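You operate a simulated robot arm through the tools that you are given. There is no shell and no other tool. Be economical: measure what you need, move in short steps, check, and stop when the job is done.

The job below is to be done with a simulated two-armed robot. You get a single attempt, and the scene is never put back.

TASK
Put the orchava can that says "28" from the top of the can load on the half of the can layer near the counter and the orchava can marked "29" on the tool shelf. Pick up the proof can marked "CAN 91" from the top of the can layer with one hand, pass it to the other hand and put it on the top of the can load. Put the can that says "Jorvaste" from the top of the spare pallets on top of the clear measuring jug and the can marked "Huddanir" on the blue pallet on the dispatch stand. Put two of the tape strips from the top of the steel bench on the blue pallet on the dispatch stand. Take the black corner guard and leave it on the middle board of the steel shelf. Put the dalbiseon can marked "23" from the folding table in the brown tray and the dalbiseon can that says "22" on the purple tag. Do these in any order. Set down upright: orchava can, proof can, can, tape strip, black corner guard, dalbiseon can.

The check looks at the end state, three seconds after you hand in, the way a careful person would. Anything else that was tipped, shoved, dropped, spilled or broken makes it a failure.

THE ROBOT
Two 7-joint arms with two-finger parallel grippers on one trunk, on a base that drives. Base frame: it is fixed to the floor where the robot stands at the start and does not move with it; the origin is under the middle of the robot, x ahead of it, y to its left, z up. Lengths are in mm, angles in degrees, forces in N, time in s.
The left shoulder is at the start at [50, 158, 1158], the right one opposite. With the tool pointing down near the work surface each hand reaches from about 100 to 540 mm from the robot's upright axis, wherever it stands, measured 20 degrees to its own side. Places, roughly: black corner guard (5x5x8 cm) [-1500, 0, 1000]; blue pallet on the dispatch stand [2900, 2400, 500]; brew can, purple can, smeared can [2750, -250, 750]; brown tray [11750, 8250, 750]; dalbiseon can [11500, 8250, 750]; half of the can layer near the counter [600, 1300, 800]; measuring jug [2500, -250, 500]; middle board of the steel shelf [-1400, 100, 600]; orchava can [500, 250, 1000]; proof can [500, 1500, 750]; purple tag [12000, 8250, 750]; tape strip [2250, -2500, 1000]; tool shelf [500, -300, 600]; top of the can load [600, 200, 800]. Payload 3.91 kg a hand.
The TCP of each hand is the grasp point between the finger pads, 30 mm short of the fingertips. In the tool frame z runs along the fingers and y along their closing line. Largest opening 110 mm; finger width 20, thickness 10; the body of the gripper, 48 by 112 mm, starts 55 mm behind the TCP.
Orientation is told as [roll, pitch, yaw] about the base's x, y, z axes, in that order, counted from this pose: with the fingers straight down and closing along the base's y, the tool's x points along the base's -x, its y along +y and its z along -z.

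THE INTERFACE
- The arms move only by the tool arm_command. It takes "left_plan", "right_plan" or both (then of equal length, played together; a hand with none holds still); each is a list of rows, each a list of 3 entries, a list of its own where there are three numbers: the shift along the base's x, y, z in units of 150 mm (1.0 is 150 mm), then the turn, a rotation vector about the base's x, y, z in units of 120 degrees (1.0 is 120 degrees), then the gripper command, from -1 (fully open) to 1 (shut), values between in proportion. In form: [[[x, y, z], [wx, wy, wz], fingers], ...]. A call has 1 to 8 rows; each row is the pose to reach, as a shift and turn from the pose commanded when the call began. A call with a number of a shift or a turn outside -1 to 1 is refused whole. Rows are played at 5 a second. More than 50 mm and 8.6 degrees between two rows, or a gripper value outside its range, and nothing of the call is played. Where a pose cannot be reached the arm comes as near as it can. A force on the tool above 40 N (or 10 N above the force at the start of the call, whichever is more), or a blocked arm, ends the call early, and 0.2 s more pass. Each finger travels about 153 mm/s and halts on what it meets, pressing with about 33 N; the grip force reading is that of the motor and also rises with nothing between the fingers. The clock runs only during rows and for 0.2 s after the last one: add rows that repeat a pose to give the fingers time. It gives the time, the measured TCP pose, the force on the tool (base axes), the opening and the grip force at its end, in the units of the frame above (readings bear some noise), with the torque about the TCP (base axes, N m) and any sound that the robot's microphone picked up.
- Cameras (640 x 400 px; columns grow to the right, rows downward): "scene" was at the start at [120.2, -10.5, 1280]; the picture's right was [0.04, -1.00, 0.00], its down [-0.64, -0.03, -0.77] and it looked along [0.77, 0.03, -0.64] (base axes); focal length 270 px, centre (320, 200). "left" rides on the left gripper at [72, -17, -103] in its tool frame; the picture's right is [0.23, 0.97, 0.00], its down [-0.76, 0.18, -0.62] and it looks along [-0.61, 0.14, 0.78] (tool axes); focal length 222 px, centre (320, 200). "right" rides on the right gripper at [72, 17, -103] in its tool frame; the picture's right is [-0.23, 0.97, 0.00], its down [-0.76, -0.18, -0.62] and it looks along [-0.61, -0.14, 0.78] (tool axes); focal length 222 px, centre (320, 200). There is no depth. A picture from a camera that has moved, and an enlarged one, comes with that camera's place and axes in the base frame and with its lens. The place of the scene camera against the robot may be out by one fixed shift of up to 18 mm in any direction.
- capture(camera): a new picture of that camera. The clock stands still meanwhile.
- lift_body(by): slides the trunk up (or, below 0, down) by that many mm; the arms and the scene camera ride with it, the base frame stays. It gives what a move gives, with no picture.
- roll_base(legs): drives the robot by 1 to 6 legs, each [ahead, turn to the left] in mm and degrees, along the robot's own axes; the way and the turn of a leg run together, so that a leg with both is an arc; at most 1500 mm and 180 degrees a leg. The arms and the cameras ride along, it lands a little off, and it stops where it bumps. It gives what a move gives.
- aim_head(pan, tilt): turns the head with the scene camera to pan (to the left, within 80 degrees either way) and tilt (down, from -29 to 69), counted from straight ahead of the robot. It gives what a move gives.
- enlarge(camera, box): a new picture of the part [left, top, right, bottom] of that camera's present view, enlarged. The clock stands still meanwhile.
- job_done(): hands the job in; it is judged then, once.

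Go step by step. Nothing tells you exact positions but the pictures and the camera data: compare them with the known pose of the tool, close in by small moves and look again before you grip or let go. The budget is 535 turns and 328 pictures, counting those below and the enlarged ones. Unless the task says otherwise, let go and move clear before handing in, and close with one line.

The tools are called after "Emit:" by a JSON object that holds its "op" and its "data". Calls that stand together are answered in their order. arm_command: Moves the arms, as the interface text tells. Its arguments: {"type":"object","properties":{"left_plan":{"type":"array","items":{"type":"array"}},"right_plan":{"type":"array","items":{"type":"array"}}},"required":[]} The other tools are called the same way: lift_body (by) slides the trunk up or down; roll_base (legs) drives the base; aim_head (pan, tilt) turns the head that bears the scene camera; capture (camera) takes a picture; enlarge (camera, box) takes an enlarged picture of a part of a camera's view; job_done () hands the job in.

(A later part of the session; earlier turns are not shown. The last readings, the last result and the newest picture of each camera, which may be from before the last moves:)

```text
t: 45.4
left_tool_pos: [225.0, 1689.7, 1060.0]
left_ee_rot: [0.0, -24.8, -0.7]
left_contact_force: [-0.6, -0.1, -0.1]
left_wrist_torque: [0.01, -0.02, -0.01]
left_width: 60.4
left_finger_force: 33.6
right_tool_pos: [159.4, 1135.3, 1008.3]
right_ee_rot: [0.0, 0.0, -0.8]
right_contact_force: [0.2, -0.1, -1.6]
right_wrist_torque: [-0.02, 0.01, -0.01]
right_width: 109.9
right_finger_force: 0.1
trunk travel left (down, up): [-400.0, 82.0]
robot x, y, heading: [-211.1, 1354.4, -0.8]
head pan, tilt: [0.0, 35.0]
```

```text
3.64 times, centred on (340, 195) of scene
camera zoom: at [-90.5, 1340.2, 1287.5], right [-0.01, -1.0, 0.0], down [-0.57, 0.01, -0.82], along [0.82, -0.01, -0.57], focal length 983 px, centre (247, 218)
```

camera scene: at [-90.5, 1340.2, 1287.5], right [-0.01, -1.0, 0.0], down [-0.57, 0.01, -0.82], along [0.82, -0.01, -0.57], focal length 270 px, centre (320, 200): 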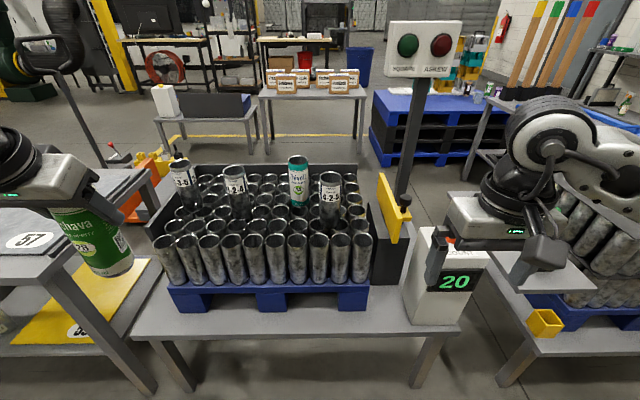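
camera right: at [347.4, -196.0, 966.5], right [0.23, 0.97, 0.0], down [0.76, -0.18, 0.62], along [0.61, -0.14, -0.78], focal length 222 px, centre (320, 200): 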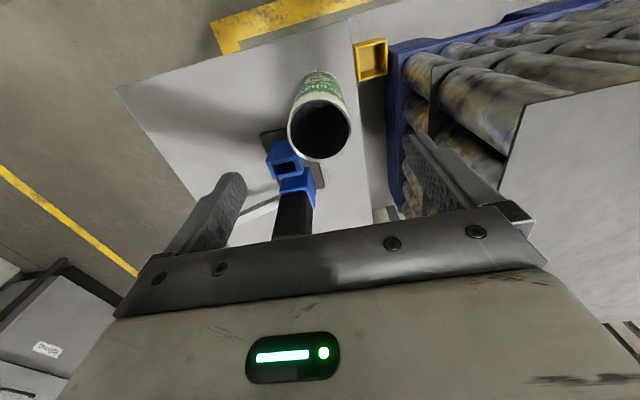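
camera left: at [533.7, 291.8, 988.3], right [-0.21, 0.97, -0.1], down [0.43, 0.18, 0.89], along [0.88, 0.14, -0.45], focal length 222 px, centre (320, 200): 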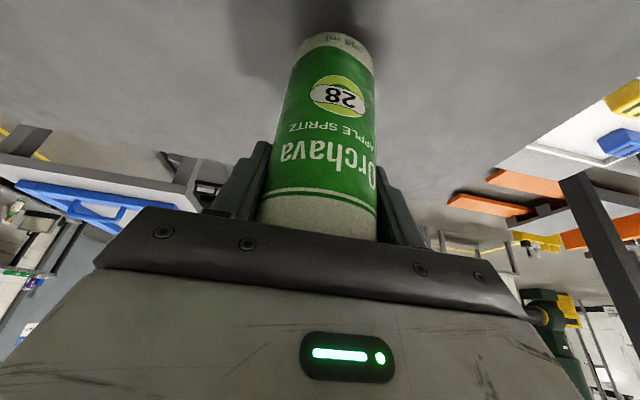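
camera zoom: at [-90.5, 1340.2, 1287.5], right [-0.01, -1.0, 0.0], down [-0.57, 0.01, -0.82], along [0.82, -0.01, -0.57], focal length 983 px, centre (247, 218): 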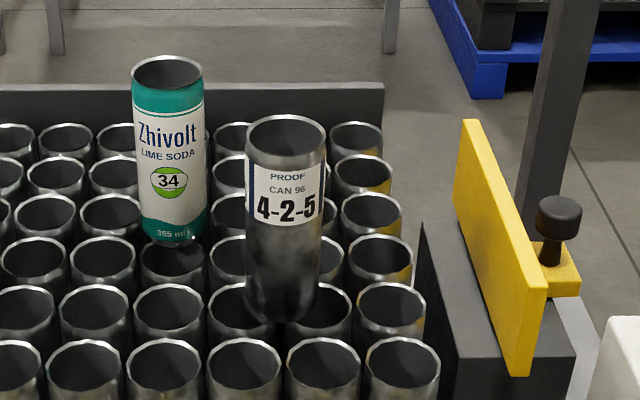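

CAN 91 is the second from the left, at about (536, 1576). CAN 96 is near (501, 1323) and Zhivolt near (598, 1407), with the layer's mid-line at y≈1495. I'll put can 28 at about (472, 1430), so I first bring the hand over and raise it, then approach.

Emit:
{"op": "arm_command", "data": {"left_plan": [[[0, -0.3, 0.1], [0, 0, 0], 1], [[0, -0.6, 0.2], [0, 0, 0], 1], [[0, -0.9, 0.3], [0, 0, 0], 1], [[0, -1.0, 0.35], [0, 0, 0], 1]]}}

Emit:
{"op": "arm_command", "data": {"left_plan": [[[0, -0.3, 0], [0, 0, 0], 1], [[0, -0.6, 0], [0, 0, 0], 1], [[0, -0.7, 0], [0, 0, 0], 1]]}}

Emit:
{"op": "roll_base", "data": {"legs": [[220, 0.7]]}}

Emit:
{"op": "capture", "data": {"camera": "left"}}

Emit:
{"op": "capture", "data": {"camera": "scene"}}

```text
t: 46.4
left_tool_pos: [223.3, 1537.1, 1111.4]
left_ee_rot: [-0.1, -24.8, -0.7]
left_contact_force: [-0.4, -0.1, 0.0]
left_wrist_torque: [0.01, -0.01, 0.02]
left_width: 60.3
left_finger_force: 33.1
right_tool_pos: [160.0, 1135.3, 1008.1]
right_ee_rot: [0.0, 0.0, -0.8]
right_contact_force: [-0.5, -0.2, 0.6]
right_wrist_torque: [-0.02, 0.02, 0.01]
right_width: 109.8
right_finger_force: 0.0
trunk travel left (down, up): [-400.0, 82.0]
robot x, y, heading: [-216.0, 1357.8, -0.5]
head pan, tilt: [0.0, 35.0]
```

```text
t: 47.2
left_tool_pos: [223.2, 1442.7, 1113.5]
left_ee_rot: [0.0, -25.0, -0.6]
left_contact_force: [0.0, 0.0, -0.6]
left_wrist_torque: [0.0, -0.05, 0.02]
left_width: 60.3
left_finger_force: 32.6
left hand out of reach, approached as far as the arm can: row 3
right_tool_pos: [159.1, 1135.5, 1007.4]
right_ee_rot: [0.1, -0.2, -0.9]
right_contact_force: [-0.9, 0.6, -0.2]
right_wrist_torque: [0.03, -0.01, -0.02]
right_width: 109.9
right_finger_force: 0.2
trunk travel left (down, up): [-400.0, 82.0]
robot x, y, heading: [-212.3, 1357.4, -1.0]
head pan, tilt: [0.0, 35.0]
```

```text
t: 48.8
left_tool_pos: [439.6, 1447.2, 1111.7]
left_ee_rot: [0.0, -24.9, 0.1]
left_contact_force: [0.1, -0.5, 0.1]
left_wrist_torque: [-0.01, 0.0, 0.02]
left_width: 60.7
left_finger_force: 33.4
right_tool_pos: [377.8, 1139.2, 1007.5]
right_ee_rot: [0.0, 0.0, -0.1]
right_contact_force: [0.3, 0.4, -0.3]
right_wrist_torque: [0.01, 0.0, 0.0]
right_width: 109.8
right_finger_force: 0.1
trunk travel left (down, up): [-400.0, 82.0]
robot x, y, heading: [-1.4, 1357.3, 0.0]
head pan, tilt: [0.0, 35.0]
```

```text
294 pictures are left
camera left: at [330.6, 1429.3, 1174.7], right [-0.21, 0.97, -0.1], down [0.43, 0.18, 0.89], along [0.88, 0.14, -0.45], focal length 222 px, centre (320, 200)
```

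left: 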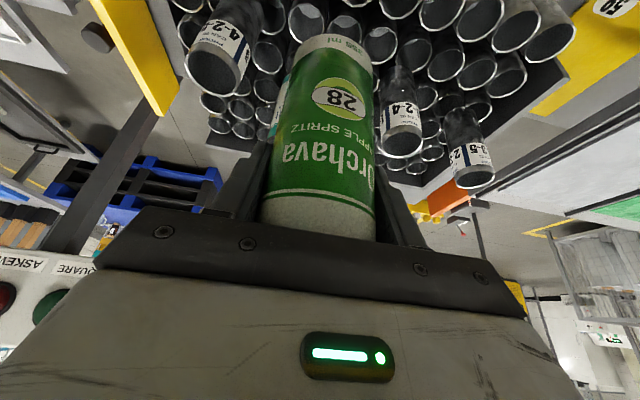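

```text
293 pictures are left
camera scene: at [126.2, 1340.3, 1287.4], right [0.0, -1.0, 0.0], down [-0.57, 0.0, -0.82], along [0.82, 0.0, -0.57], focal length 270 px, centre (320, 200)
```

scene: 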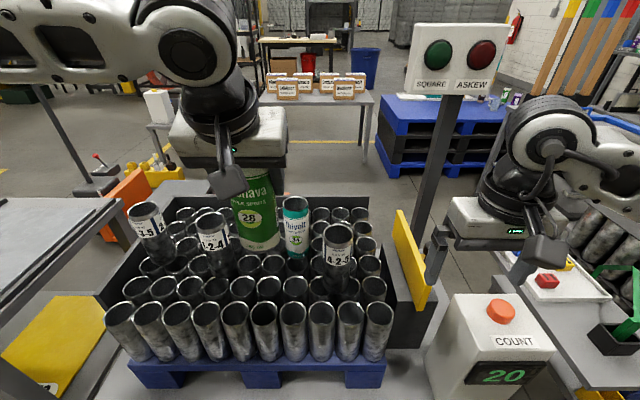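

Triangulating gives the layer top at z≈755, columns 69 mm apart and the middle at y≈1511. I'll aim can 28 for about (513, 1424) and descend partway.

Emit:
{"op": "arm_command", "data": {"left_plan": [[[0.25, -0.08, -0.1], [0, 0, 0], 1], [[0.48, -0.15, -0.2], [0, 0, 0], 1], [[0.48, -0.15, -0.5], [0, 0, 0], 1], [[0.48, -0.15, -0.8], [0, 0, 0], 1], [[0.48, -0.15, -1.0], [0, 0, 0], 1]]}}

Emit:
{"op": "capture", "data": {"camera": "left"}}

Emit:
{"op": "aim_head", "data": {"pan": 10, "tilt": 45}}

Emit:
{"op": "capture", "data": {"camera": "scene"}}

```text
t: 50.0
left_tool_pos: [483.7, 1476.3, 982.7]
left_ee_rot: [-0.2, -25.0, 0.1]
left_contact_force: [-0.6, 0.7, -0.1]
left_wrist_torque: [0.01, 0.01, 0.01]
left_width: 60.6
left_finger_force: 32.8
left hand out of reach, approached as far as the arm can: row 1, 2, 3, 4, 5
right_tool_pos: [379.1, 1138.5, 1008.4]
right_ee_rot: [0.1, 0.0, 0.0]
right_contact_force: [0.1, -0.2, 0.1]
right_wrist_torque: [0.0, 0.03, -0.01]
right_width: 110.0
right_finger_force: 0.0
trunk travel left (down, up): [-400.0, 82.0]
robot x, y, heading: [5.2, 1355.1, -0.1]
head pan, tilt: [0.0, 35.0]
```

```text
292 pictures are left
camera left: at [374.5, 1459.8, 1045.4], right [-0.21, 0.97, -0.1], down [0.43, 0.18, 0.89], along [0.88, 0.14, -0.45], focal length 222 px, centre (320, 200)
```

left: 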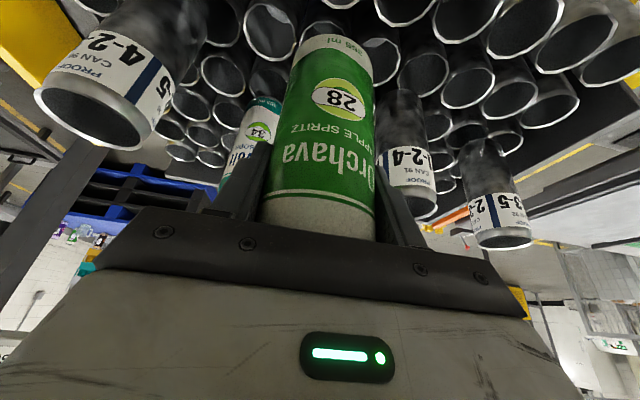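

```text
t: 50.8
left_tool_pos: [483.5, 1476.5, 982.5]
left_ee_rot: [-0.1, -25.0, 0.0]
left_contact_force: [0.1, -0.2, -1.1]
left_wrist_torque: [-0.01, 0.01, 0.0]
left_width: 60.6
left_finger_force: 33.1
right_tool_pos: [377.7, 1137.4, 1008.9]
right_ee_rot: [0.1, 0.0, -0.2]
right_contact_force: [0.5, -0.1, -0.3]
right_wrist_torque: [0.02, 0.0, 0.03]
right_width: 110.0
right_finger_force: 0.0
trunk travel left (down, up): [-400.0, 82.0]
robot x, y, heading: [2.6, 1355.9, -0.2]
head pan, tilt: [10.0, 45.0]
```

```text
291 pictures are left
camera scene: at [117.6, 1354.4, 1272.7], right [0.17, -0.98, 0.0], down [-0.7, -0.12, -0.71], along [0.7, 0.12, -0.71], focal length 270 px, centre (320, 200)
```

scene: 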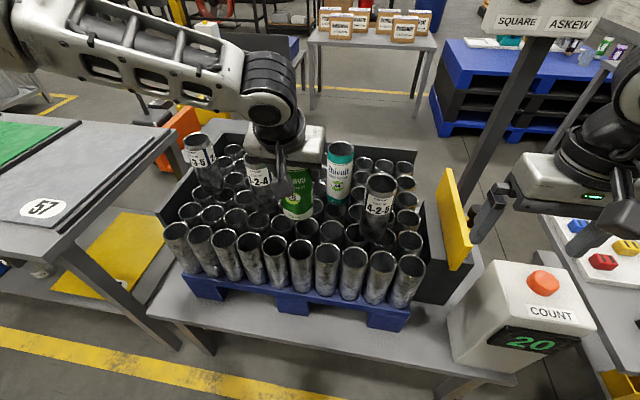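

The arm can't reach inward that far with the tilt. I'll turn the base 7° right instead, which swings the can to about y≈1416.

Emit:
{"op": "roll_base", "data": {"legs": [[0, -7]]}}

Emit:
{"op": "capture", "data": {"camera": "scene"}}

Emit:
{"op": "capture", "data": {"camera": "left"}}

```text
t: 51.7
left_tool_pos: [495.6, 1416.6, 982.6]
left_ee_rot: [-0.1, -25.0, -7.0]
left_contact_force: [0.0, 0.1, 0.6]
left_wrist_torque: [0.01, -0.01, 0.0]
left_width: 60.5
left_finger_force: 33.4
right_tool_pos: [348.8, 1094.1, 1008.4]
right_ee_rot: [0.1, 0.1, -7.0]
right_contact_force: [0.2, 0.8, 0.4]
right_wrist_torque: [0.0, -0.01, 0.01]
right_width: 110.2
right_finger_force: 0.0
trunk travel left (down, up): [-400.0, 82.0]
robot x, y, heading: [2.7, 1353.7, -6.7]
head pan, tilt: [10.0, 45.0]
```

```text
290 pictures are left
camera scene: at [118.3, 1339.4, 1272.7], right [0.05, -1.0, 0.0], down [-0.71, -0.04, -0.71], along [0.71, 0.04, -0.71], focal length 270 px, centre (320, 200)
```

scene: 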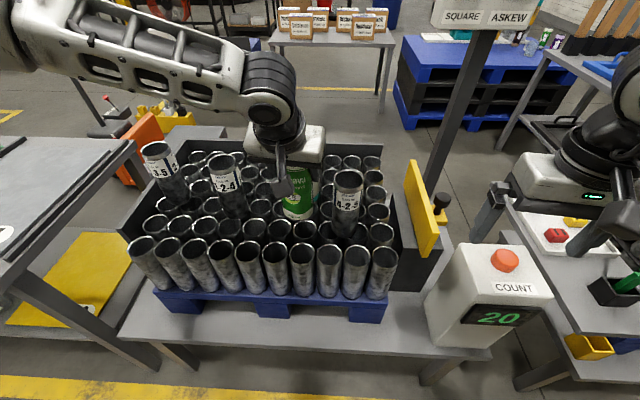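

```text
289 pictures are left
camera left: at [384.6, 1413.5, 1045.8], right [-0.09, 0.99, -0.1], down [0.45, 0.13, 0.89], along [0.89, 0.03, -0.45], focal length 222 px, centre (320, 200)
```

left: 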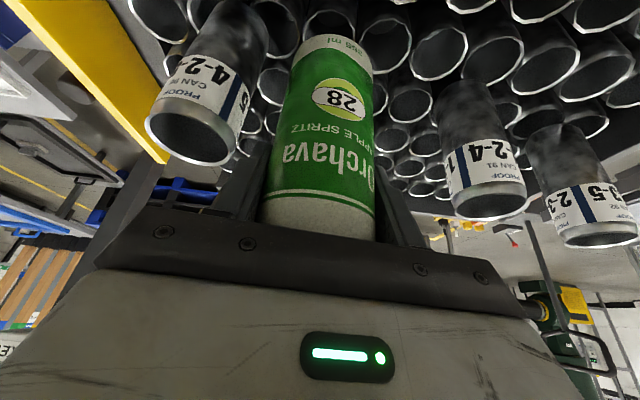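

I'd like a closer look at how the can sits over the layer rims.

Emit:
{"op": "enlarge", "data": {"camera": "scene", "box": [230, 140, 410, 260]}}

```text
3.33 times, centred on (320, 200) of scene
camera zoom: at [118.3, 1339.4, 1272.7], right [0.05, -1.0, 0.0], down [-0.71, -0.04, -0.71], along [0.71, 0.04, -0.71], focal length 901 px, centre (320, 200)
```

zoom: 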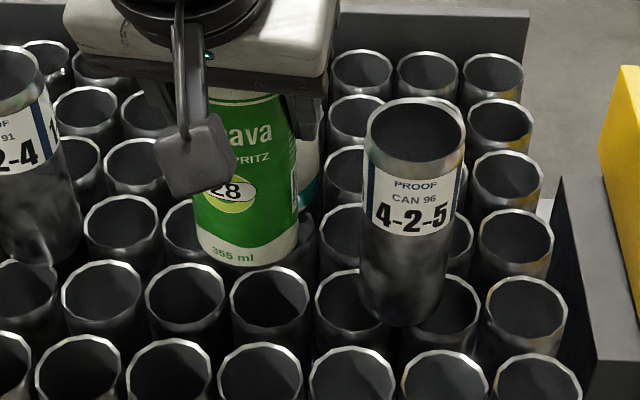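

The layer pitch is about 65 mm, with gap centres near x≈508 and y≈1447. I'll shift there and lower gently until contact.

Emit:
{"op": "arm_command", "data": {"left_plan": [[[0.08, 0.19, 0], [0, 0, 0], 1], [[0.08, 0.19, -0.25], [0, 0, 0], 1], [[0.08, 0.19, -0.48], [0, 0, 0], 1]]}}

Emit:
{"op": "enlarge", "data": {"camera": "scene", "box": [230, 140, 410, 260]}}

```text
t: 52.5
left_tool_pos: [503.9, 1454.8, 916.1]
left_ee_rot: [-0.2, -25.0, -7.0]
left_contact_force: [0.1, -1.3, -1.2]
left_wrist_torque: [0.0, -0.05, -0.02]
left_width: 60.5
left_finger_force: 33.0
left hand out of reach, approached as far as the arm can: row 3
right_tool_pos: [349.2, 1095.7, 1008.2]
right_ee_rot: [0.1, -0.1, -7.0]
right_contact_force: [-0.6, -0.4, -0.2]
right_wrist_torque: [0.0, -0.01, -0.01]
right_width: 110.0
right_finger_force: 0.0
trunk travel left (down, up): [-400.0, 82.0]
robot x, y, heading: [1.8, 1354.1, -7.0]
head pan, tilt: [10.0, 45.0]
```

```text
3.33 times, centred on (320, 200) of scene
camera zoom: at [118.2, 1339.9, 1272.7], right [0.05, -1.0, 0.0], down [-0.71, -0.04, -0.71], along [0.71, 0.04, -0.71], focal length 901 px, centre (320, 200)
```

zoom: 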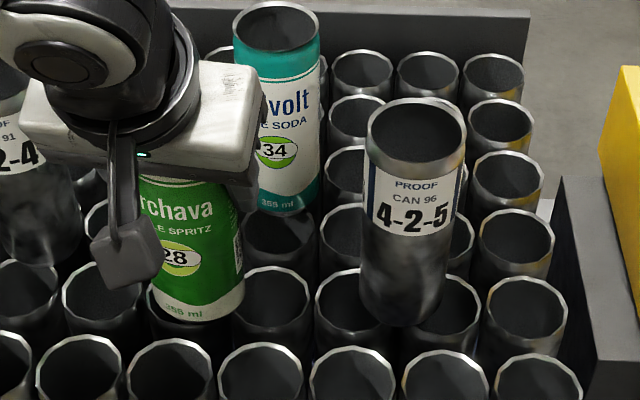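

The arm is at its limit again. I'll raise the hand 50 mm, drop the trunk 80 mm, and then have arm range for a soft touchdown.

Emit:
{"op": "arm_command", "data": {"left_plan": [[[0.02, 0, 0.3], [0, 0, 0], 1]]}}

Emit:
{"op": "lift_body", "data": {"by": -70}}

Emit:
{"op": "enlarge", "data": {"camera": "scene", "box": [210, 140, 410, 270]}}

```text
t: 52.9
left_tool_pos: [505.3, 1455.4, 963.3]
left_ee_rot: [0.1, -24.9, -7.1]
left_contact_force: [-0.4, -0.7, 0.5]
left_wrist_torque: [0.03, -0.01, 0.0]
left_width: 60.7
left_finger_force: 32.8
right_tool_pos: [349.0, 1094.7, 1009.3]
right_ee_rot: [0.1, -0.1, -7.0]
right_contact_force: [-0.4, 1.6, 0.6]
right_wrist_torque: [0.0, 0.0, -0.03]
right_width: 110.1
right_finger_force: 0.1
trunk travel left (down, up): [-400.0, 82.0]
robot x, y, heading: [1.1, 1354.8, -6.8]
head pan, tilt: [10.0, 45.0]
```

```text
t: 54.0
left_tool_pos: [506.3, 1452.4, 897.2]
left_ee_rot: [-0.3, -25.7, -6.9]
left_contact_force: [2.2, 3.2, 27.9]
left_wrist_torque: [0.33, -0.36, 0.09]
left_width: 61.0
left_finger_force: 33.0
right_tool_pos: [348.5, 1095.1, 940.7]
right_ee_rot: [0.1, -0.2, -7.0]
right_contact_force: [-0.1, 1.0, 0.7]
right_wrist_torque: [-0.03, -0.01, -0.01]
right_width: 110.0
right_finger_force: 0.0
trunk travel left (down, up): [-330.0, 152.0]
robot x, y, heading: [0.8, 1355.6, -7.0]
head pan, tilt: [10.0, 45.0]
```

```text
3.08 times, centred on (310, 205) of scene
camera zoom: at [116.4, 1339.6, 1203.3], right [0.05, -1.0, 0.0], down [-0.7, -0.04, -0.71], along [0.71, 0.04, -0.71], focal length 832 px, centre (351, 185)
```

zoom: 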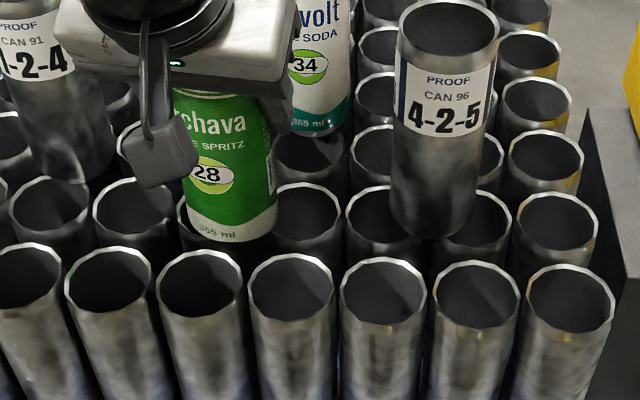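

It has touched down at z≈897 with 28 N, and the can base rests on a set of rims. I'll ease off, open, and lift vertically.

Emit:
{"op": "arm_command", "data": {"left_plan": [[[0, 0, 0.03], [0, 0, 0], 1], [[0, 0, 0.03], [0, 0, 0], 0.3], [[0, 0, 0.03], [0, 0, 0], -0.6], [[0, 0, 0.03], [0, 0, 0], -0.8], [[0, 0, 0.3], [0, 0, 0], -0.8], [[0, 0, 0.6], [0, 0, 0], -0.8], [[0, 0, 0.8], [0, 0, 0], -0.8]]}}

Emit:
{"op": "capture", "data": {"camera": "scene"}}

Emit:
{"op": "capture", "data": {"camera": "left"}}

```text
t: 55.6
left_tool_pos: [506.4, 1456.5, 1011.9]
left_ee_rot: [-0.2, -24.9, -7.0]
left_contact_force: [0.3, 0.8, -0.1]
left_wrist_torque: [-0.02, 0.0, 0.0]
left_width: 98.9
left_finger_force: 0.1
right_tool_pos: [349.8, 1095.4, 938.2]
right_ee_rot: [0.1, 0.1, -7.0]
right_contact_force: [0.4, -0.4, 0.3]
right_wrist_torque: [0.0, 0.01, -0.01]
right_width: 110.2
right_finger_force: 0.1
trunk travel left (down, up): [-330.0, 152.0]
robot x, y, heading: [1.9, 1353.4, -7.1]
head pan, tilt: [10.0, 45.0]
```

```text
285 pictures are left
camera scene: at [118.3, 1339.7, 1202.6], right [0.05, -1.0, 0.0], down [-0.71, -0.04, -0.71], along [0.71, 0.04, -0.71], focal length 270 px, centre (320, 200)
```

scene: 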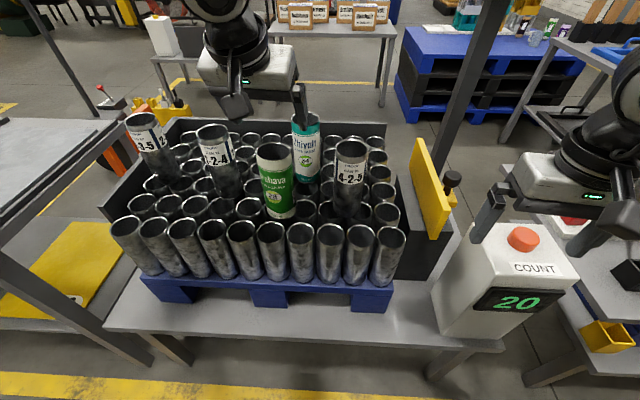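

```text
284 pictures are left
camera left: at [395.8, 1452.6, 1075.3], right [-0.09, 0.99, -0.1], down [0.45, 0.13, 0.89], along [0.89, 0.03, -0.45], focal length 222 px, centre (320, 200)
```

left: 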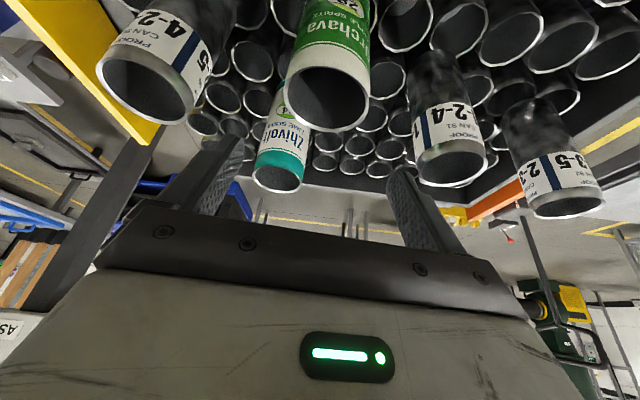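

Can 28 stands on the near half. CAN 91 is at about (576, 1593), so I'll square up the base and move ahead a little to reach it.

Emit:
{"op": "roll_base", "data": {"legs": [[0, 7], [35, 0]]}}

Emit:
{"op": "capture", "data": {"camera": "left"}}

```text
t: 57.0
left_tool_pos: [525.6, 1516.9, 1011.8]
left_ee_rot: [-0.1, -24.9, 0.0]
left_contact_force: [0.1, 0.3, -0.7]
left_wrist_torque: [0.0, 0.01, 0.01]
left_width: 99.0
left_finger_force: 0.1
right_tool_pos: [414.0, 1138.5, 937.8]
right_ee_rot: [0.0, 0.0, -0.1]
right_contact_force: [0.9, 0.0, 0.3]
right_wrist_torque: [0.04, 0.02, 0.05]
right_width: 110.0
right_finger_force: 0.1
trunk travel left (down, up): [-330.0, 152.0]
robot x, y, heading: [37.7, 1356.1, 0.1]
head pan, tilt: [10.0, 45.0]
```

```text
283 pictures are left
camera left: at [416.2, 1499.4, 1074.9], right [-0.21, 0.97, -0.1], down [0.43, 0.18, 0.89], along [0.88, 0.14, -0.45], focal length 222 px, centre (320, 200)
```

left: 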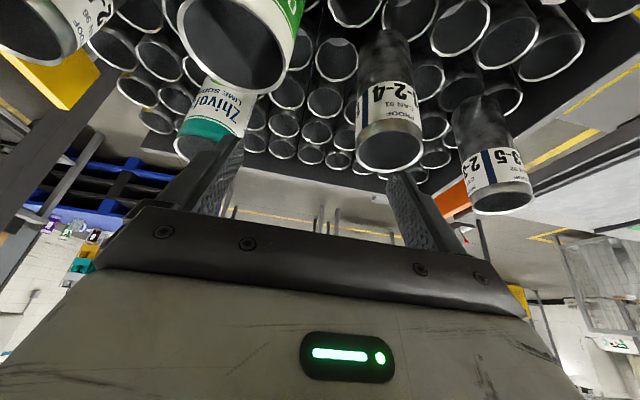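

Emit:
{"op": "arm_command", "data": {"left_plan": [[[0.1, 0.2, 0.02], [0, 0, 0], -1], [[0.15, 0.4, 0.02], [0, 0, 0], -1]]}}

Emit:
{"op": "capture", "data": {"camera": "left"}}

```text
t: 57.6
left_tool_pos: [546.4, 1577.1, 1014.0]
left_ee_rot: [-0.1, -25.0, -0.1]
left_contact_force: [-0.5, -0.6, -0.6]
left_wrist_torque: [0.01, -0.03, 0.01]
left_width: 110.1
left_finger_force: 0.1
right_tool_pos: [413.1, 1138.8, 937.8]
right_ee_rot: [0.0, -0.1, 0.0]
right_contact_force: [0.4, -0.2, -0.5]
right_wrist_torque: [0.01, -0.01, 0.02]
right_width: 110.0
right_finger_force: 0.0
trunk travel left (down, up): [-330.0, 152.0]
robot x, y, heading: [35.4, 1355.4, -0.1]
head pan, tilt: [10.0, 45.0]
```

```text
282 pictures are left
camera left: at [437.8, 1559.5, 1077.4], right [-0.2, 0.97, -0.1], down [0.43, 0.18, 0.89], along [0.88, 0.14, -0.45], focal length 222 px, centre (320, 200)
```

left: 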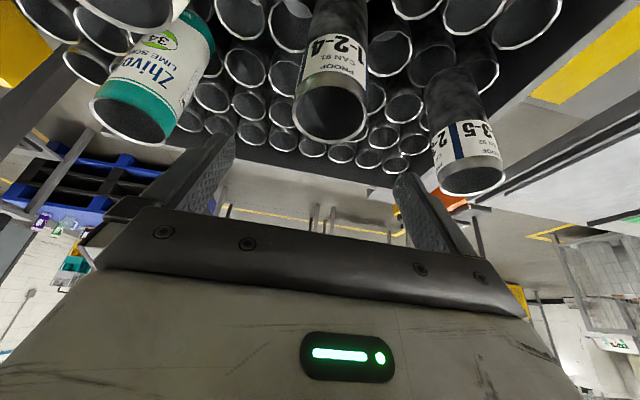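

Emit:
{"op": "arm_command", "data": {"left_plan": [[[0.07, 0.01, -0.2], [0, 0, 0], -1], [[0.07, 0.01, -0.38], [0, 0, 0], -1]]}}

Emit:
{"op": "capture", "data": {"camera": "left"}}

```text
t: 58.2
left_tool_pos: [557.1, 1578.6, 956.2]
left_ee_rot: [-0.1, -24.9, 0.0]
left_contact_force: [1.3, -0.7, -0.5]
left_wrist_torque: [0.0, 0.04, 0.01]
left_width: 109.8
left_finger_force: 0.1
right_tool_pos: [413.9, 1139.4, 938.2]
right_ee_rot: [0.0, 0.0, -0.1]
right_contact_force: [-0.4, 0.0, 0.4]
right_wrist_torque: [0.01, 0.03, -0.02]
right_width: 110.2
right_finger_force: 0.1
trunk travel left (down, up): [-330.0, 152.0]
robot x, y, heading: [33.5, 1356.4, 0.0]
head pan, tilt: [10.0, 45.0]
```

```text
281 pictures are left
camera left: at [448.8, 1560.8, 1020.0], right [-0.21, 0.97, -0.1], down [0.43, 0.18, 0.89], along [0.88, 0.14, -0.45], focal length 222 px, centre (320, 200)
```

left: 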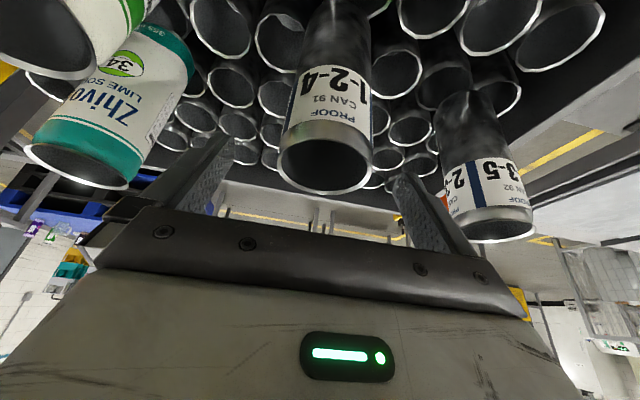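

CAN 91's axis is at about (560, 1579) with its rim near 932. I'll lower and grip.

Emit:
{"op": "arm_command", "data": {"left_plan": [[[0.02, 0.0, -0.2], [0, 0, 0], -1], [[0.02, 0.0, -0.38], [0, 0, 0], -1], [[0.02, 0.0, -0.38], [0, 0, 0], 1], [[0.02, 0, -0.38], [0, 0, 0], 1], [[0.02, 0, -0.38], [0, 0, 0], 1]]}}

Emit:
{"op": "capture", "data": {"camera": "left"}}

```text
t: 59.4
left_tool_pos: [562.6, 1578.7, 900.5]
left_ee_rot: [-0.1, -25.1, 0.1]
left_contact_force: [0.5, 0.7, -0.4]
left_wrist_torque: [-0.01, 0.03, -0.01]
left_width: 56.1
left_finger_force: 33.1
right_tool_pos: [413.1, 1138.3, 937.8]
right_ee_rot: [0.0, 0.0, 0.0]
right_contact_force: [-0.1, 0.2, -0.2]
right_wrist_torque: [0.0, 0.02, 0.0]
right_width: 110.1
right_finger_force: 0.0
trunk travel left (down, up): [-330.0, 152.0]
robot x, y, heading: [36.2, 1353.8, -0.1]
head pan, tilt: [10.0, 45.0]
```

```text
280 pictures are left
camera left: at [453.0, 1561.3, 963.2], right [-0.21, 0.97, -0.1], down [0.43, 0.18, 0.89], along [0.88, 0.14, -0.45], focal length 222 px, centre (320, 200)
```

left: 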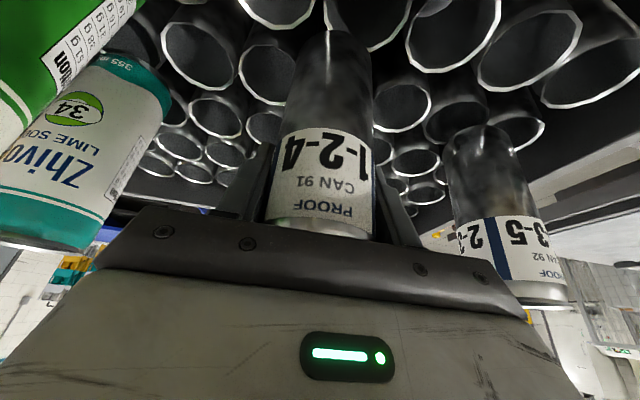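

CAN 91 is gripped. I'll lift it clear and back away.

Emit:
{"op": "arm_command", "data": {"left_plan": [[[0, 0, 0.3], [0, 0, 0], 1], [[0, 0, 0.6], [0, 0, 0], 1], [[0, 0, 0.9], [0, 0, 0], 1]]}}

Emit:
{"op": "lift_body", "data": {"by": 70}}

Emit:
{"op": "roll_base", "data": {"legs": [[-300, 0]]}}

Emit:
{"op": "aim_head", "data": {"pan": 0, "tilt": 40}}

Emit:
{"op": "capture", "data": {"camera": "scene"}}

```text
t: 60.2
left_tool_pos: [560.3, 1577.0, 1035.6]
left_ee_rot: [-0.1, -24.8, 0.0]
left_contact_force: [0.1, -1.1, -0.3]
left_wrist_torque: [0.02, 0.03, -0.03]
left_width: 55.6
left_finger_force: 33.0
right_tool_pos: [413.3, 1139.1, 937.3]
right_ee_rot: [0.0, -0.1, -0.1]
right_contact_force: [0.4, 0.5, 0.5]
right_wrist_torque: [-0.02, -0.01, 0.0]
right_width: 110.2
right_finger_force: 0.0
trunk travel left (down, up): [-330.0, 152.0]
robot x, y, heading: [39.9, 1353.3, 0.1]
head pan, tilt: [10.0, 45.0]
```

```text
t: 61.3
left_tool_pos: [560.2, 1578.0, 1103.4]
left_ee_rot: [-0.2, -25.0, -0.1]
left_contact_force: [-0.6, 1.1, 0.4]
left_wrist_torque: [0.0, 0.0, 0.02]
left_width: 55.9
left_finger_force: 32.8
right_tool_pos: [413.1, 1140.7, 1008.0]
right_ee_rot: [0.0, 0.0, -0.1]
right_contact_force: [-0.1, 0.3, 0.0]
right_wrist_torque: [-0.01, 0.01, -0.01]
right_width: 110.1
right_finger_force: 0.0
trunk travel left (down, up): [-400.0, 82.0]
robot x, y, heading: [35.3, 1351.5, -0.3]
head pan, tilt: [10.0, 45.0]
```

```text
t: 63.4
left_tool_pos: [259.7, 1576.8, 1103.9]
left_ee_rot: [0.0, -24.9, -0.2]
left_contact_force: [-0.8, -0.2, -1.2]
left_wrist_torque: [0.03, -0.01, -0.03]
left_width: 55.8
left_finger_force: 33.1
right_tool_pos: [111.4, 1138.5, 1008.1]
right_ee_rot: [0.0, -0.1, -0.1]
right_contact_force: [-1.0, 0.7, -0.4]
right_wrist_torque: [-0.05, -0.01, 0.04]
right_width: 109.9
right_finger_force: 0.0
trunk travel left (down, up): [-400.0, 82.0]
robot x, y, heading: [-263.3, 1354.1, -0.1]
head pan, tilt: [10.0, 45.0]
```

```text
t: 64.1
left_tool_pos: [260.6, 1577.1, 1103.9]
left_ee_rot: [-0.1, -25.0, -0.1]
left_contact_force: [0.0, 0.0, -0.9]
left_wrist_torque: [0.0, -0.02, 0.0]
left_width: 56.0
left_finger_force: 32.6
right_tool_pos: [112.1, 1139.2, 1007.9]
right_ee_rot: [0.0, 0.1, -0.2]
right_contact_force: [0.1, -1.6, 0.2]
right_wrist_torque: [-0.03, -0.01, 0.01]
right_width: 110.1
right_finger_force: 0.1
trunk travel left (down, up): [-400.0, 82.0]
robot x, y, heading: [-262.7, 1354.1, -0.4]
head pan, tilt: [0.0, 40.0]
```

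```text
279 pictures are left
camera scene: at [-143.3, 1340.6, 1279.9], right [0.0, -1.0, 0.0], down [-0.64, 0.0, -0.77], along [0.77, 0.0, -0.64], focal length 270 px, centre (320, 200)
```

scene: 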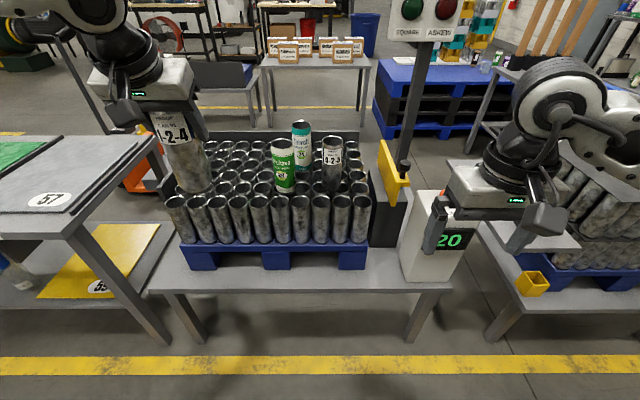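

CAN 91 is in the left hand. I'll bring it near the robot's middle and orient the right hand (pitch -60°, yaw 50°) to take it lower down.

Emit:
{"op": "arm_command", "data": {"left_plan": [[[-0.11, -0.15, 0], [0, 0, 0], 1], [[-0.22, -0.3, 0], [0, 0, 0], 1], [[-0.34, -0.45, 0], [0, 0, 0], 1], [[-0.45, -0.6, 0], [0, 0, 0], 1], [[-0.56, -0.75, 0], [0, 0, 0], 1]], "right_plan": [[[0, 0.1, 0.05], [0.0218, -0.0467, 0.0377], -1], [[0, 0.2, 0.1], [0.0435, -0.0934, 0.0754], -1], [[0, 0.3, 0.15], [0.0653, -0.1401, 0.1131], -1], [[0, 0.35, 0.2], [0.087, -0.1868, 0.1508], -1], [[0, 0.4, 0.27], [0.1089, -0.2335, 0.1885], -1]]}}

Emit:
{"op": "arm_command", "data": {"right_plan": [[[0, 0.1, 0.05], [0.0218, -0.0467, 0.0377], -1], [[0, 0.2, 0.1], [0.0435, -0.0934, 0.0754], -1], [[0, 0.3, 0.15], [0.0653, -0.1401, 0.1131], -1], [[0, 0.35, 0.2], [0.087, -0.1868, 0.1508], -1], [[0, 0.5, 0.2], [0.1089, -0.2335, 0.1885], -1]]}}

Emit:
{"op": "capture", "data": {"camera": "scene"}}

Emit:
{"op": "capture", "data": {"camera": "right"}}

```text
t: 65.3
left_tool_pos: [174.5, 1465.2, 1106.9]
left_ee_rot: [-0.1, -25.0, -0.1]
left_contact_force: [0.4, -0.8, -0.7]
left_wrist_torque: [0.01, 0.02, 0.03]
left_width: 56.1
left_finger_force: 33.1
right_tool_pos: [111.8, 1198.1, 1049.3]
right_ee_rot: [8.0, -29.9, 20.9]
right_contact_force: [-0.7, -0.1, 0.1]
right_wrist_torque: [0.01, -0.03, -0.03]
right_width: 110.2
right_finger_force: 0.0
trunk travel left (down, up): [-400.0, 82.0]
robot x, y, heading: [-263.7, 1356.9, -0.5]
head pan, tilt: [0.0, 40.0]
```

```text
t: 66.5
left_tool_pos: [176.6, 1466.2, 1106.8]
left_ee_rot: [-0.2, -25.0, -0.1]
left_contact_force: [-0.4, 0.8, -1.1]
left_wrist_torque: [0.0, 0.0, -0.03]
left_width: 55.8
left_finger_force: 32.7
right_tool_pos: [112.9, 1274.9, 1078.6]
right_ee_rot: [0.2, -60.2, 49.8]
right_contact_force: [-0.2, 0.4, -0.1]
right_wrist_torque: [0.01, -0.01, 0.02]
right_width: 109.9
right_finger_force: 0.0
trunk travel left (down, up): [-400.0, 82.0]
robot x, y, heading: [-263.1, 1355.0, -0.2]
head pan, tilt: [0.0, 40.0]
```

```text
278 pictures are left
camera scene: at [-143.2, 1340.7, 1279.9], right [0.0, -1.0, 0.0], down [-0.64, 0.0, -0.77], along [0.77, 0.0, -0.64], focal length 270 px, centre (320, 200)
```

scene: 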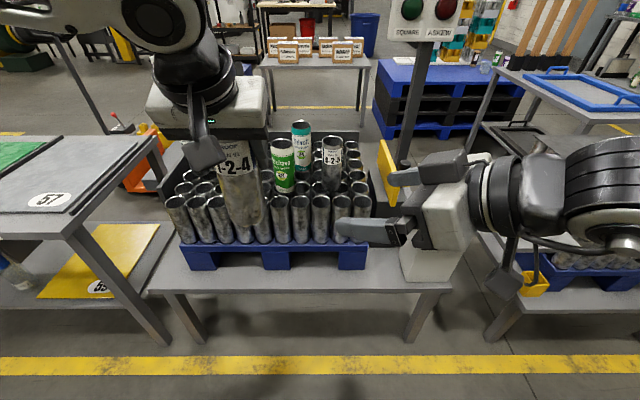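

```text
277 pictures are left
camera right: at [17.8, 1189.5, 1066.9], right [-0.67, 0.71, 0.2], down [0.03, -0.24, 0.97], along [0.74, 0.66, 0.14], focal length 222 px, centre (320, 200)
```

right: 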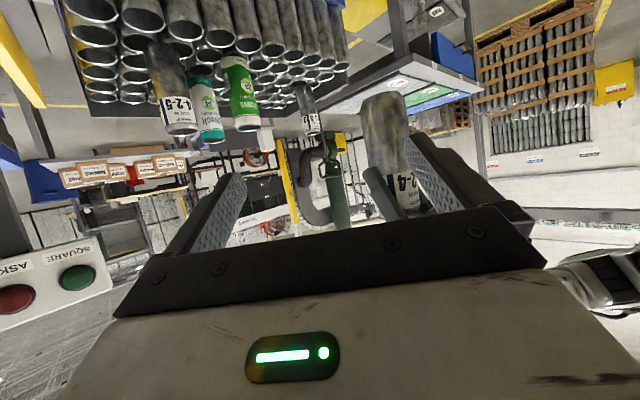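

Emit:
{"op": "arm_command", "data": {"right_plan": [[[0, 0.26, 0.02], [0, 0, 0], -1], [[0.01, 0.52, 0.04], [0, 0, 0], -1], [[0.015, 0.78, 0.05], [0, 0, 0], -1]]}}

Emit:
{"op": "capture", "data": {"camera": "right"}}

Emit:
{"op": "capture", "data": {"camera": "scene"}}

```text
t: 67.3
left_tool_pos: [175.3, 1467.3, 1104.2]
left_ee_rot: [-0.1, -25.0, -0.1]
left_contact_force: [-0.8, 0.4, -0.5]
left_wrist_torque: [-0.01, 0.02, -0.02]
left_width: 56.1
left_finger_force: 33.3
right_tool_pos: [114.3, 1391.7, 1085.5]
right_ee_rot: [0.3, -60.1, 49.8]
right_contact_force: [0.3, -0.4, 0.0]
right_wrist_torque: [0.0, -0.01, 0.0]
right_width: 110.2
right_finger_force: 0.0
trunk travel left (down, up): [-400.0, 82.0]
robot x, y, heading: [-263.6, 1354.1, -0.4]
head pan, tilt: [0.0, 40.0]
```

```text
276 pictures are left
camera right: at [20.0, 1306.9, 1074.6], right [-0.67, 0.71, 0.2], down [0.03, -0.24, 0.97], along [0.74, 0.66, 0.14], focal length 222 px, centre (320, 200)
```

right: 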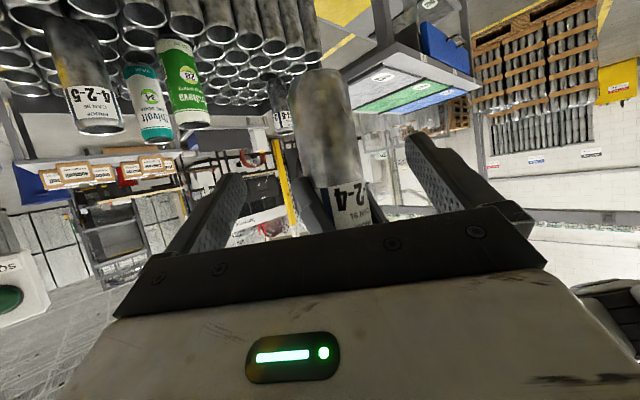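

```text
275 pictures are left
camera scene: at [-143.2, 1341.2, 1279.9], right [0.0, -1.0, 0.0], down [-0.64, 0.0, -0.77], along [0.77, 0.0, -0.64], focal length 270 px, centre (320, 200)
```

scene: 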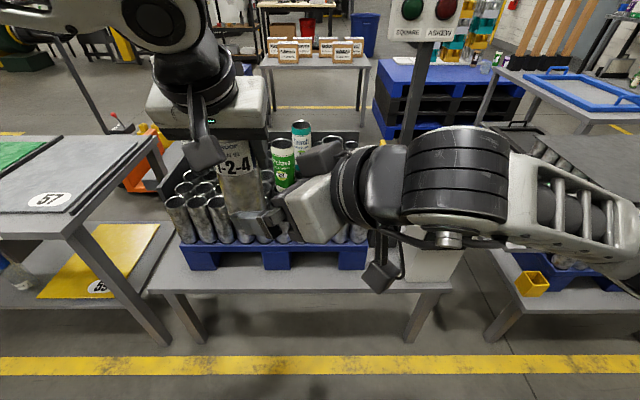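

The can sits between the right fingers, so I'll advance along the finger axis.

Emit:
{"op": "arm_command", "data": {"right_plan": [[[0.13, 0.155, -0.117], [0, 0, 0], -1], [[0.26, 0.31, -0.233], [0, 0, 0], -1], [[0.4, 0.48, -0.36], [0, 0, 0], -1]]}}

Emit:
{"op": "capture", "data": {"camera": "right"}}

Emit:
{"op": "enlarge", "data": {"camera": "scene", "box": [180, 100, 360, 260]}}

```text
t: 68.1
left_tool_pos: [175.0, 1466.8, 1106.1]
left_ee_rot: [-0.1, -25.0, -0.1]
left_contact_force: [2.4, 1.4, 0.6]
left_wrist_torque: [-0.03, 0.0, 0.09]
left_width: 55.8
left_finger_force: 33.0
right_tool_pos: [173.4, 1464.5, 1031.3]
right_ee_rot: [0.3, -60.1, 49.9]
right_contact_force: [-2.3, -1.7, -1.3]
right_wrist_torque: [0.09, -0.18, -0.07]
right_width: 110.0
right_finger_force: 0.0
trunk travel left (down, up): [-400.0, 82.0]
robot x, y, heading: [-262.4, 1355.4, -0.1]
head pan, tilt: [0.0, 40.0]
```

```text
274 pictures are left
camera right: at [80.2, 1379.0, 1020.8], right [-0.67, 0.71, 0.2], down [0.04, -0.24, 0.97], along [0.74, 0.66, 0.14], focal length 222 px, centre (320, 200)
```

right: 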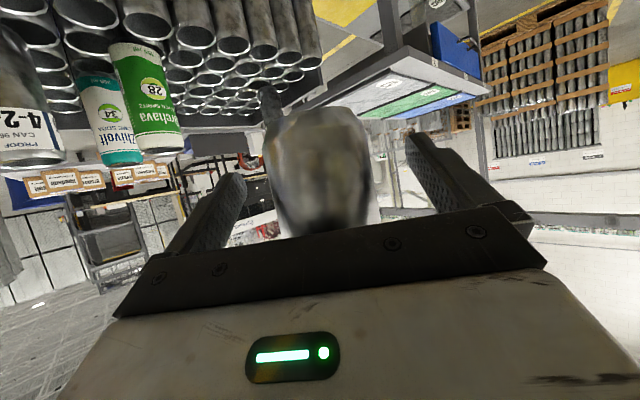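

```text
2.50 times, centred on (270, 180) of scene
camera zoom: at [-143.1, 1340.9, 1279.9], right [0.0, -1.0, 0.0], down [-0.64, 0.0, -0.77], along [0.77, 0.0, -0.64], focal length 676 px, centre (445, 250)
```

zoom: 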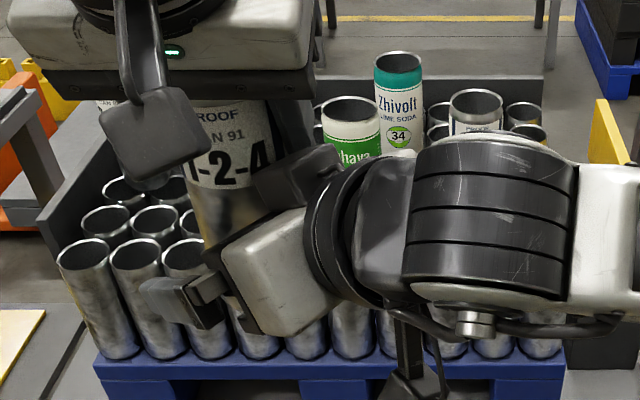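

A slight 2 N touch at the palm, so I'll back off 6 mm and close the right hand.

Emit:
{"op": "arm_command", "data": {"right_plan": [[[-0.022, -0.027, 0.02], [0, 0, 0], -1], [[-0.022, -0.027, 0.02], [0, 0, 0], 1], [[-0.022, -0.027, 0.02], [0, 0, 0], 1], [[-0.022, -0.027, 0.02], [0, 0, 0], 1]]}}

```text
t: 69.1
left_tool_pos: [175.6, 1464.8, 1105.7]
left_ee_rot: [-0.4, -25.0, -0.2]
left_contact_force: [6.0, -9.6, -0.2]
left_wrist_torque: [-0.63, -0.25, 0.08]
left_width: 55.9
left_finger_force: 32.7
right_tool_pos: [169.2, 1459.3, 1034.5]
right_ee_rot: [0.5, -60.1, 49.8]
right_contact_force: [-5.8, 9.2, 0.1]
right_wrist_torque: [0.05, -0.21, -0.04]
right_width: 56.2
right_finger_force: 32.4
trunk travel left (down, up): [-400.0, 82.0]
robot x, y, heading: [-262.1, 1358.9, -0.2]
head pan, tilt: [0.0, 40.0]
```

Emit:
{"op": "arm_command", "data": {"right_plan": [[[-0.015, 0.02, 0], [0, 0, 0], 1], [[-0.015, 0.02, 0], [0, 0, 0], 1]]}}

```text
t: 69.7
left_tool_pos: [174.5, 1467.0, 1106.3]
left_ee_rot: [0.0, -25.0, -0.1]
left_contact_force: [4.7, 0.0, 1.8]
left_wrist_torque: [-0.28, -0.2, 0.04]
left_width: 55.4
left_finger_force: 33.2
right_tool_pos: [169.6, 1461.3, 1034.2]
right_ee_rot: [0.2, -60.0, 49.7]
right_contact_force: [-5.4, 0.6, -1.0]
right_wrist_torque: [0.26, -0.17, 0.0]
right_width: 55.7
right_finger_force: 33.0
trunk travel left (down, up): [-400.0, 82.0]
robot x, y, heading: [-265.3, 1354.1, -0.1]
head pan, tilt: [0.0, 40.0]
```

The strain has eased. Now I open the left hand and lift it away along its own axis.

Emit:
{"op": "arm_command", "data": {"left_plan": [[[0, 0, 0], [0, 0, 0], 0.3], [[0, 0, 0], [0, 0, 0], -0.8], [[0, 0, 0], [0, 0, 0], -0.8], [[-0.05, 0, 0.25], [0, 0, 0], -0.8], [[-0.1, 0, 0.5], [0, 0, 0], -0.8], [[-0.1, 0.1, 0.75], [0, 0, 0], -0.8], [[-0.1, 0.4, 0.8], [0, 0, 0], -0.8], [[-0.1, 0.7, 0.8], [0, 0, 0], -0.8]]}}

Emit:
{"op": "capture", "data": {"camera": "right"}}

Emit:
{"op": "capture", "data": {"camera": "scene"}}

```text
t: 71.5
left_tool_pos: [161.8, 1572.0, 1223.4]
left_ee_rot: [-0.1, -24.9, -0.2]
left_contact_force: [0.6, -0.2, 0.1]
left_wrist_torque: [0.0, 0.0, 0.0]
left_width: 99.0
left_finger_force: 0.1
right_tool_pos: [168.4, 1462.3, 1034.8]
right_ee_rot: [0.1, -60.1, 49.7]
right_contact_force: [-0.7, 1.1, 0.2]
right_wrist_torque: [-0.01, 0.03, -0.01]
right_width: 55.8
right_finger_force: 32.7
trunk travel left (down, up): [-400.0, 82.0]
robot x, y, heading: [-263.3, 1352.0, -0.3]
head pan, tilt: [0.0, 40.0]
```

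```text
272 pictures are left
camera right: at [74.7, 1377.5, 1024.4], right [-0.67, 0.71, 0.2], down [0.04, -0.24, 0.97], along [0.74, 0.66, 0.14], focal length 222 px, centre (320, 200)
```

right: 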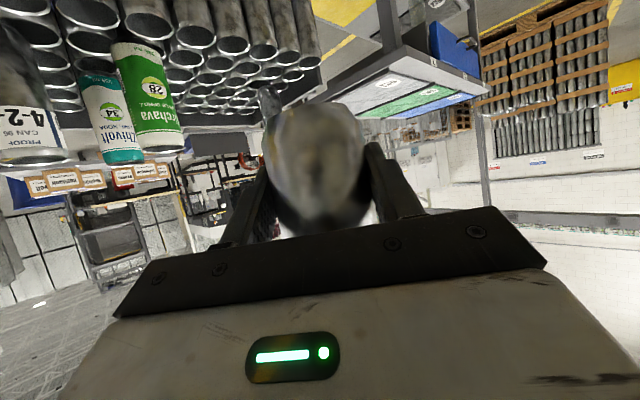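

```text
271 pictures are left
camera scene: at [-143.5, 1341.2, 1279.9], right [0.0, -1.0, 0.0], down [-0.64, 0.0, -0.77], along [0.77, 0.0, -0.64], focal length 270 px, centre (320, 200)
```

scene: 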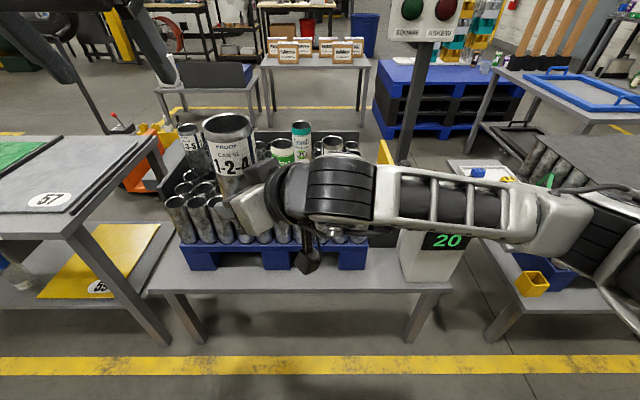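

The handover worked, and CAN 91 is upright in the right hand. Now I drive back to the can load.

Emit:
{"op": "roll_base", "data": {"legs": [[0, -90], [1360, 0], [0, 90], [200, 0]]}}

Emit:
{"op": "aim_head", "data": {"pan": 0, "tilt": 50}}

Emit:
{"op": "capture", "data": {"camera": "scene"}}

```text
t: 87.2
left_tool_pos: [358.8, 174.5, 1223.5]
left_ee_rot: [-0.1, -24.9, -1.0]
left_contact_force: [-0.5, -0.2, -0.3]
left_wrist_torque: [-0.04, 0.02, -0.03]
left_width: 99.0
left_finger_force: 0.1
right_tool_pos: [365.5, 63.3, 1035.3]
right_ee_rot: [0.5, -60.1, 48.7]
right_contact_force: [0.2, -0.7, 0.1]
right_wrist_torque: [-0.04, -0.02, 0.0]
right_width: 55.7
right_finger_force: 33.3
trunk travel left (down, up): [-400.0, 82.0]
robot x, y, heading: [-68.6, -33.0, -1.2]
head pan, tilt: [0.0, 40.0]
```

```text
t: 87.9
left_tool_pos: [360.4, 174.0, 1223.9]
left_ee_rot: [-0.1, -25.0, -0.9]
left_contact_force: [-0.1, -0.3, 0.2]
left_wrist_torque: [0.0, 0.01, -0.02]
left_width: 98.8
left_finger_force: 0.1
right_tool_pos: [364.5, 64.4, 1035.8]
right_ee_rot: [0.5, -60.2, 48.9]
right_contact_force: [0.8, -0.3, -0.1]
right_wrist_torque: [-0.04, 0.02, -0.01]
right_width: 55.6
right_finger_force: 32.8
trunk travel left (down, up): [-400.0, 82.0]
robot x, y, heading: [-68.1, -36.3, -1.4]
head pan, tilt: [0.0, 50.0]
```

```text
270 pictures are left
camera scene: at [42.7, -52.3, 1265.8], right [-0.02, -1.0, 0.0], down [-0.77, 0.01, -0.64], along [0.64, -0.01, -0.77], focal length 270 px, centre (320, 200)
```

scene: 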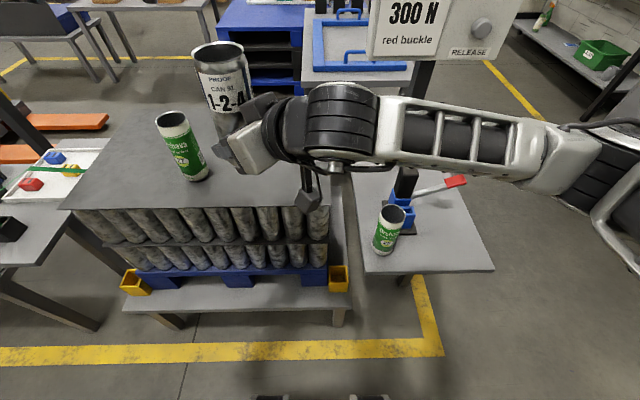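

Emit:
{"op": "roll_base", "data": {"legs": [[105, 1.2]]}}

Emit:
{"op": "arm_command", "data": {"right_plan": [[[0.13, 0.03, -0.1], [0, 0, 0], 1], [[0.26, 0.06, -0.3], [0, 0, 0], 1], [[0.26, 0.06, -0.6], [0, 0, 0], 1], [[0.26, 0.06, -0.85], [0, 0, 0], 1]]}}

Emit:
{"op": "capture", "data": {"camera": "scene"}}

Emit:
{"op": "capture", "data": {"camera": "right"}}

```text
t: 89.1
left_tool_pos: [458.1, 183.4, 1224.0]
left_ee_rot: [-0.1, -24.9, 0.3]
left_contact_force: [-0.1, 0.3, -0.4]
left_wrist_torque: [-0.02, 0.03, 0.0]
left_width: 99.1
left_finger_force: 0.1
right_tool_pos: [465.3, 73.8, 1034.1]
right_ee_rot: [0.4, -60.1, 50.1]
right_contact_force: [0.5, 0.3, 0.4]
right_wrist_torque: [-0.04, 0.0, -0.03]
right_width: 55.6
right_finger_force: 33.1
trunk travel left (down, up): [-400.0, 82.0]
robot x, y, heading: [34.8, -35.3, 0.3]
head pan, tilt: [0.0, 50.0]
```

```text
t: 90.1
left_tool_pos: [456.9, 183.7, 1223.5]
left_ee_rot: [-0.1, -25.1, 0.3]
left_contact_force: [0.5, -0.1, -0.6]
left_wrist_torque: [0.01, -0.01, 0.02]
left_width: 98.9
left_finger_force: 0.1
right_tool_pos: [505.2, 83.2, 905.5]
right_ee_rot: [0.4, -60.1, 50.1]
right_contact_force: [-0.7, 0.1, -0.2]
right_wrist_torque: [0.0, 0.01, 0.01]
right_width: 56.1
right_finger_force: 32.5
trunk travel left (down, up): [-400.0, 82.0]
robot x, y, heading: [38.8, -36.9, 0.3]
head pan, tilt: [0.0, 50.0]
```

```text
269 pictures are left
camera scene: at [146.1, -50.2, 1265.8], right [0.0, -1.0, 0.0], down [-0.77, 0.0, -0.64], along [0.64, 0.0, -0.77], focal length 270 px, centre (320, 200)
```

scene: 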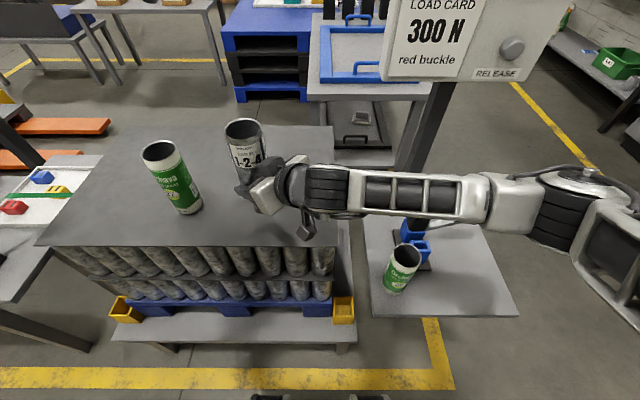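

```text
268 pictures are left
camera right: at [412.3, -3.6, 894.9], right [-0.68, 0.71, 0.2], down [0.04, -0.24, 0.97], along [0.73, 0.67, 0.14], focal length 222 px, centre (320, 200)
```

right: 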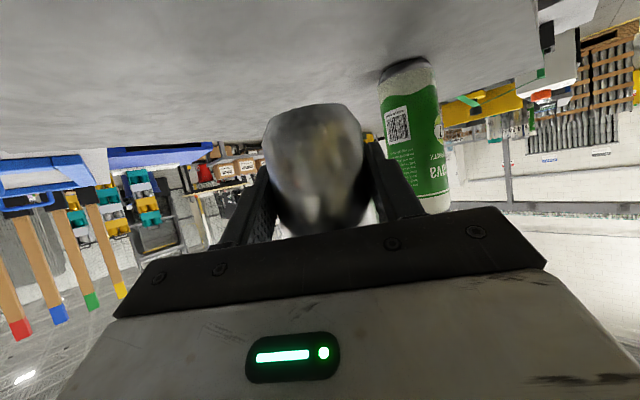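

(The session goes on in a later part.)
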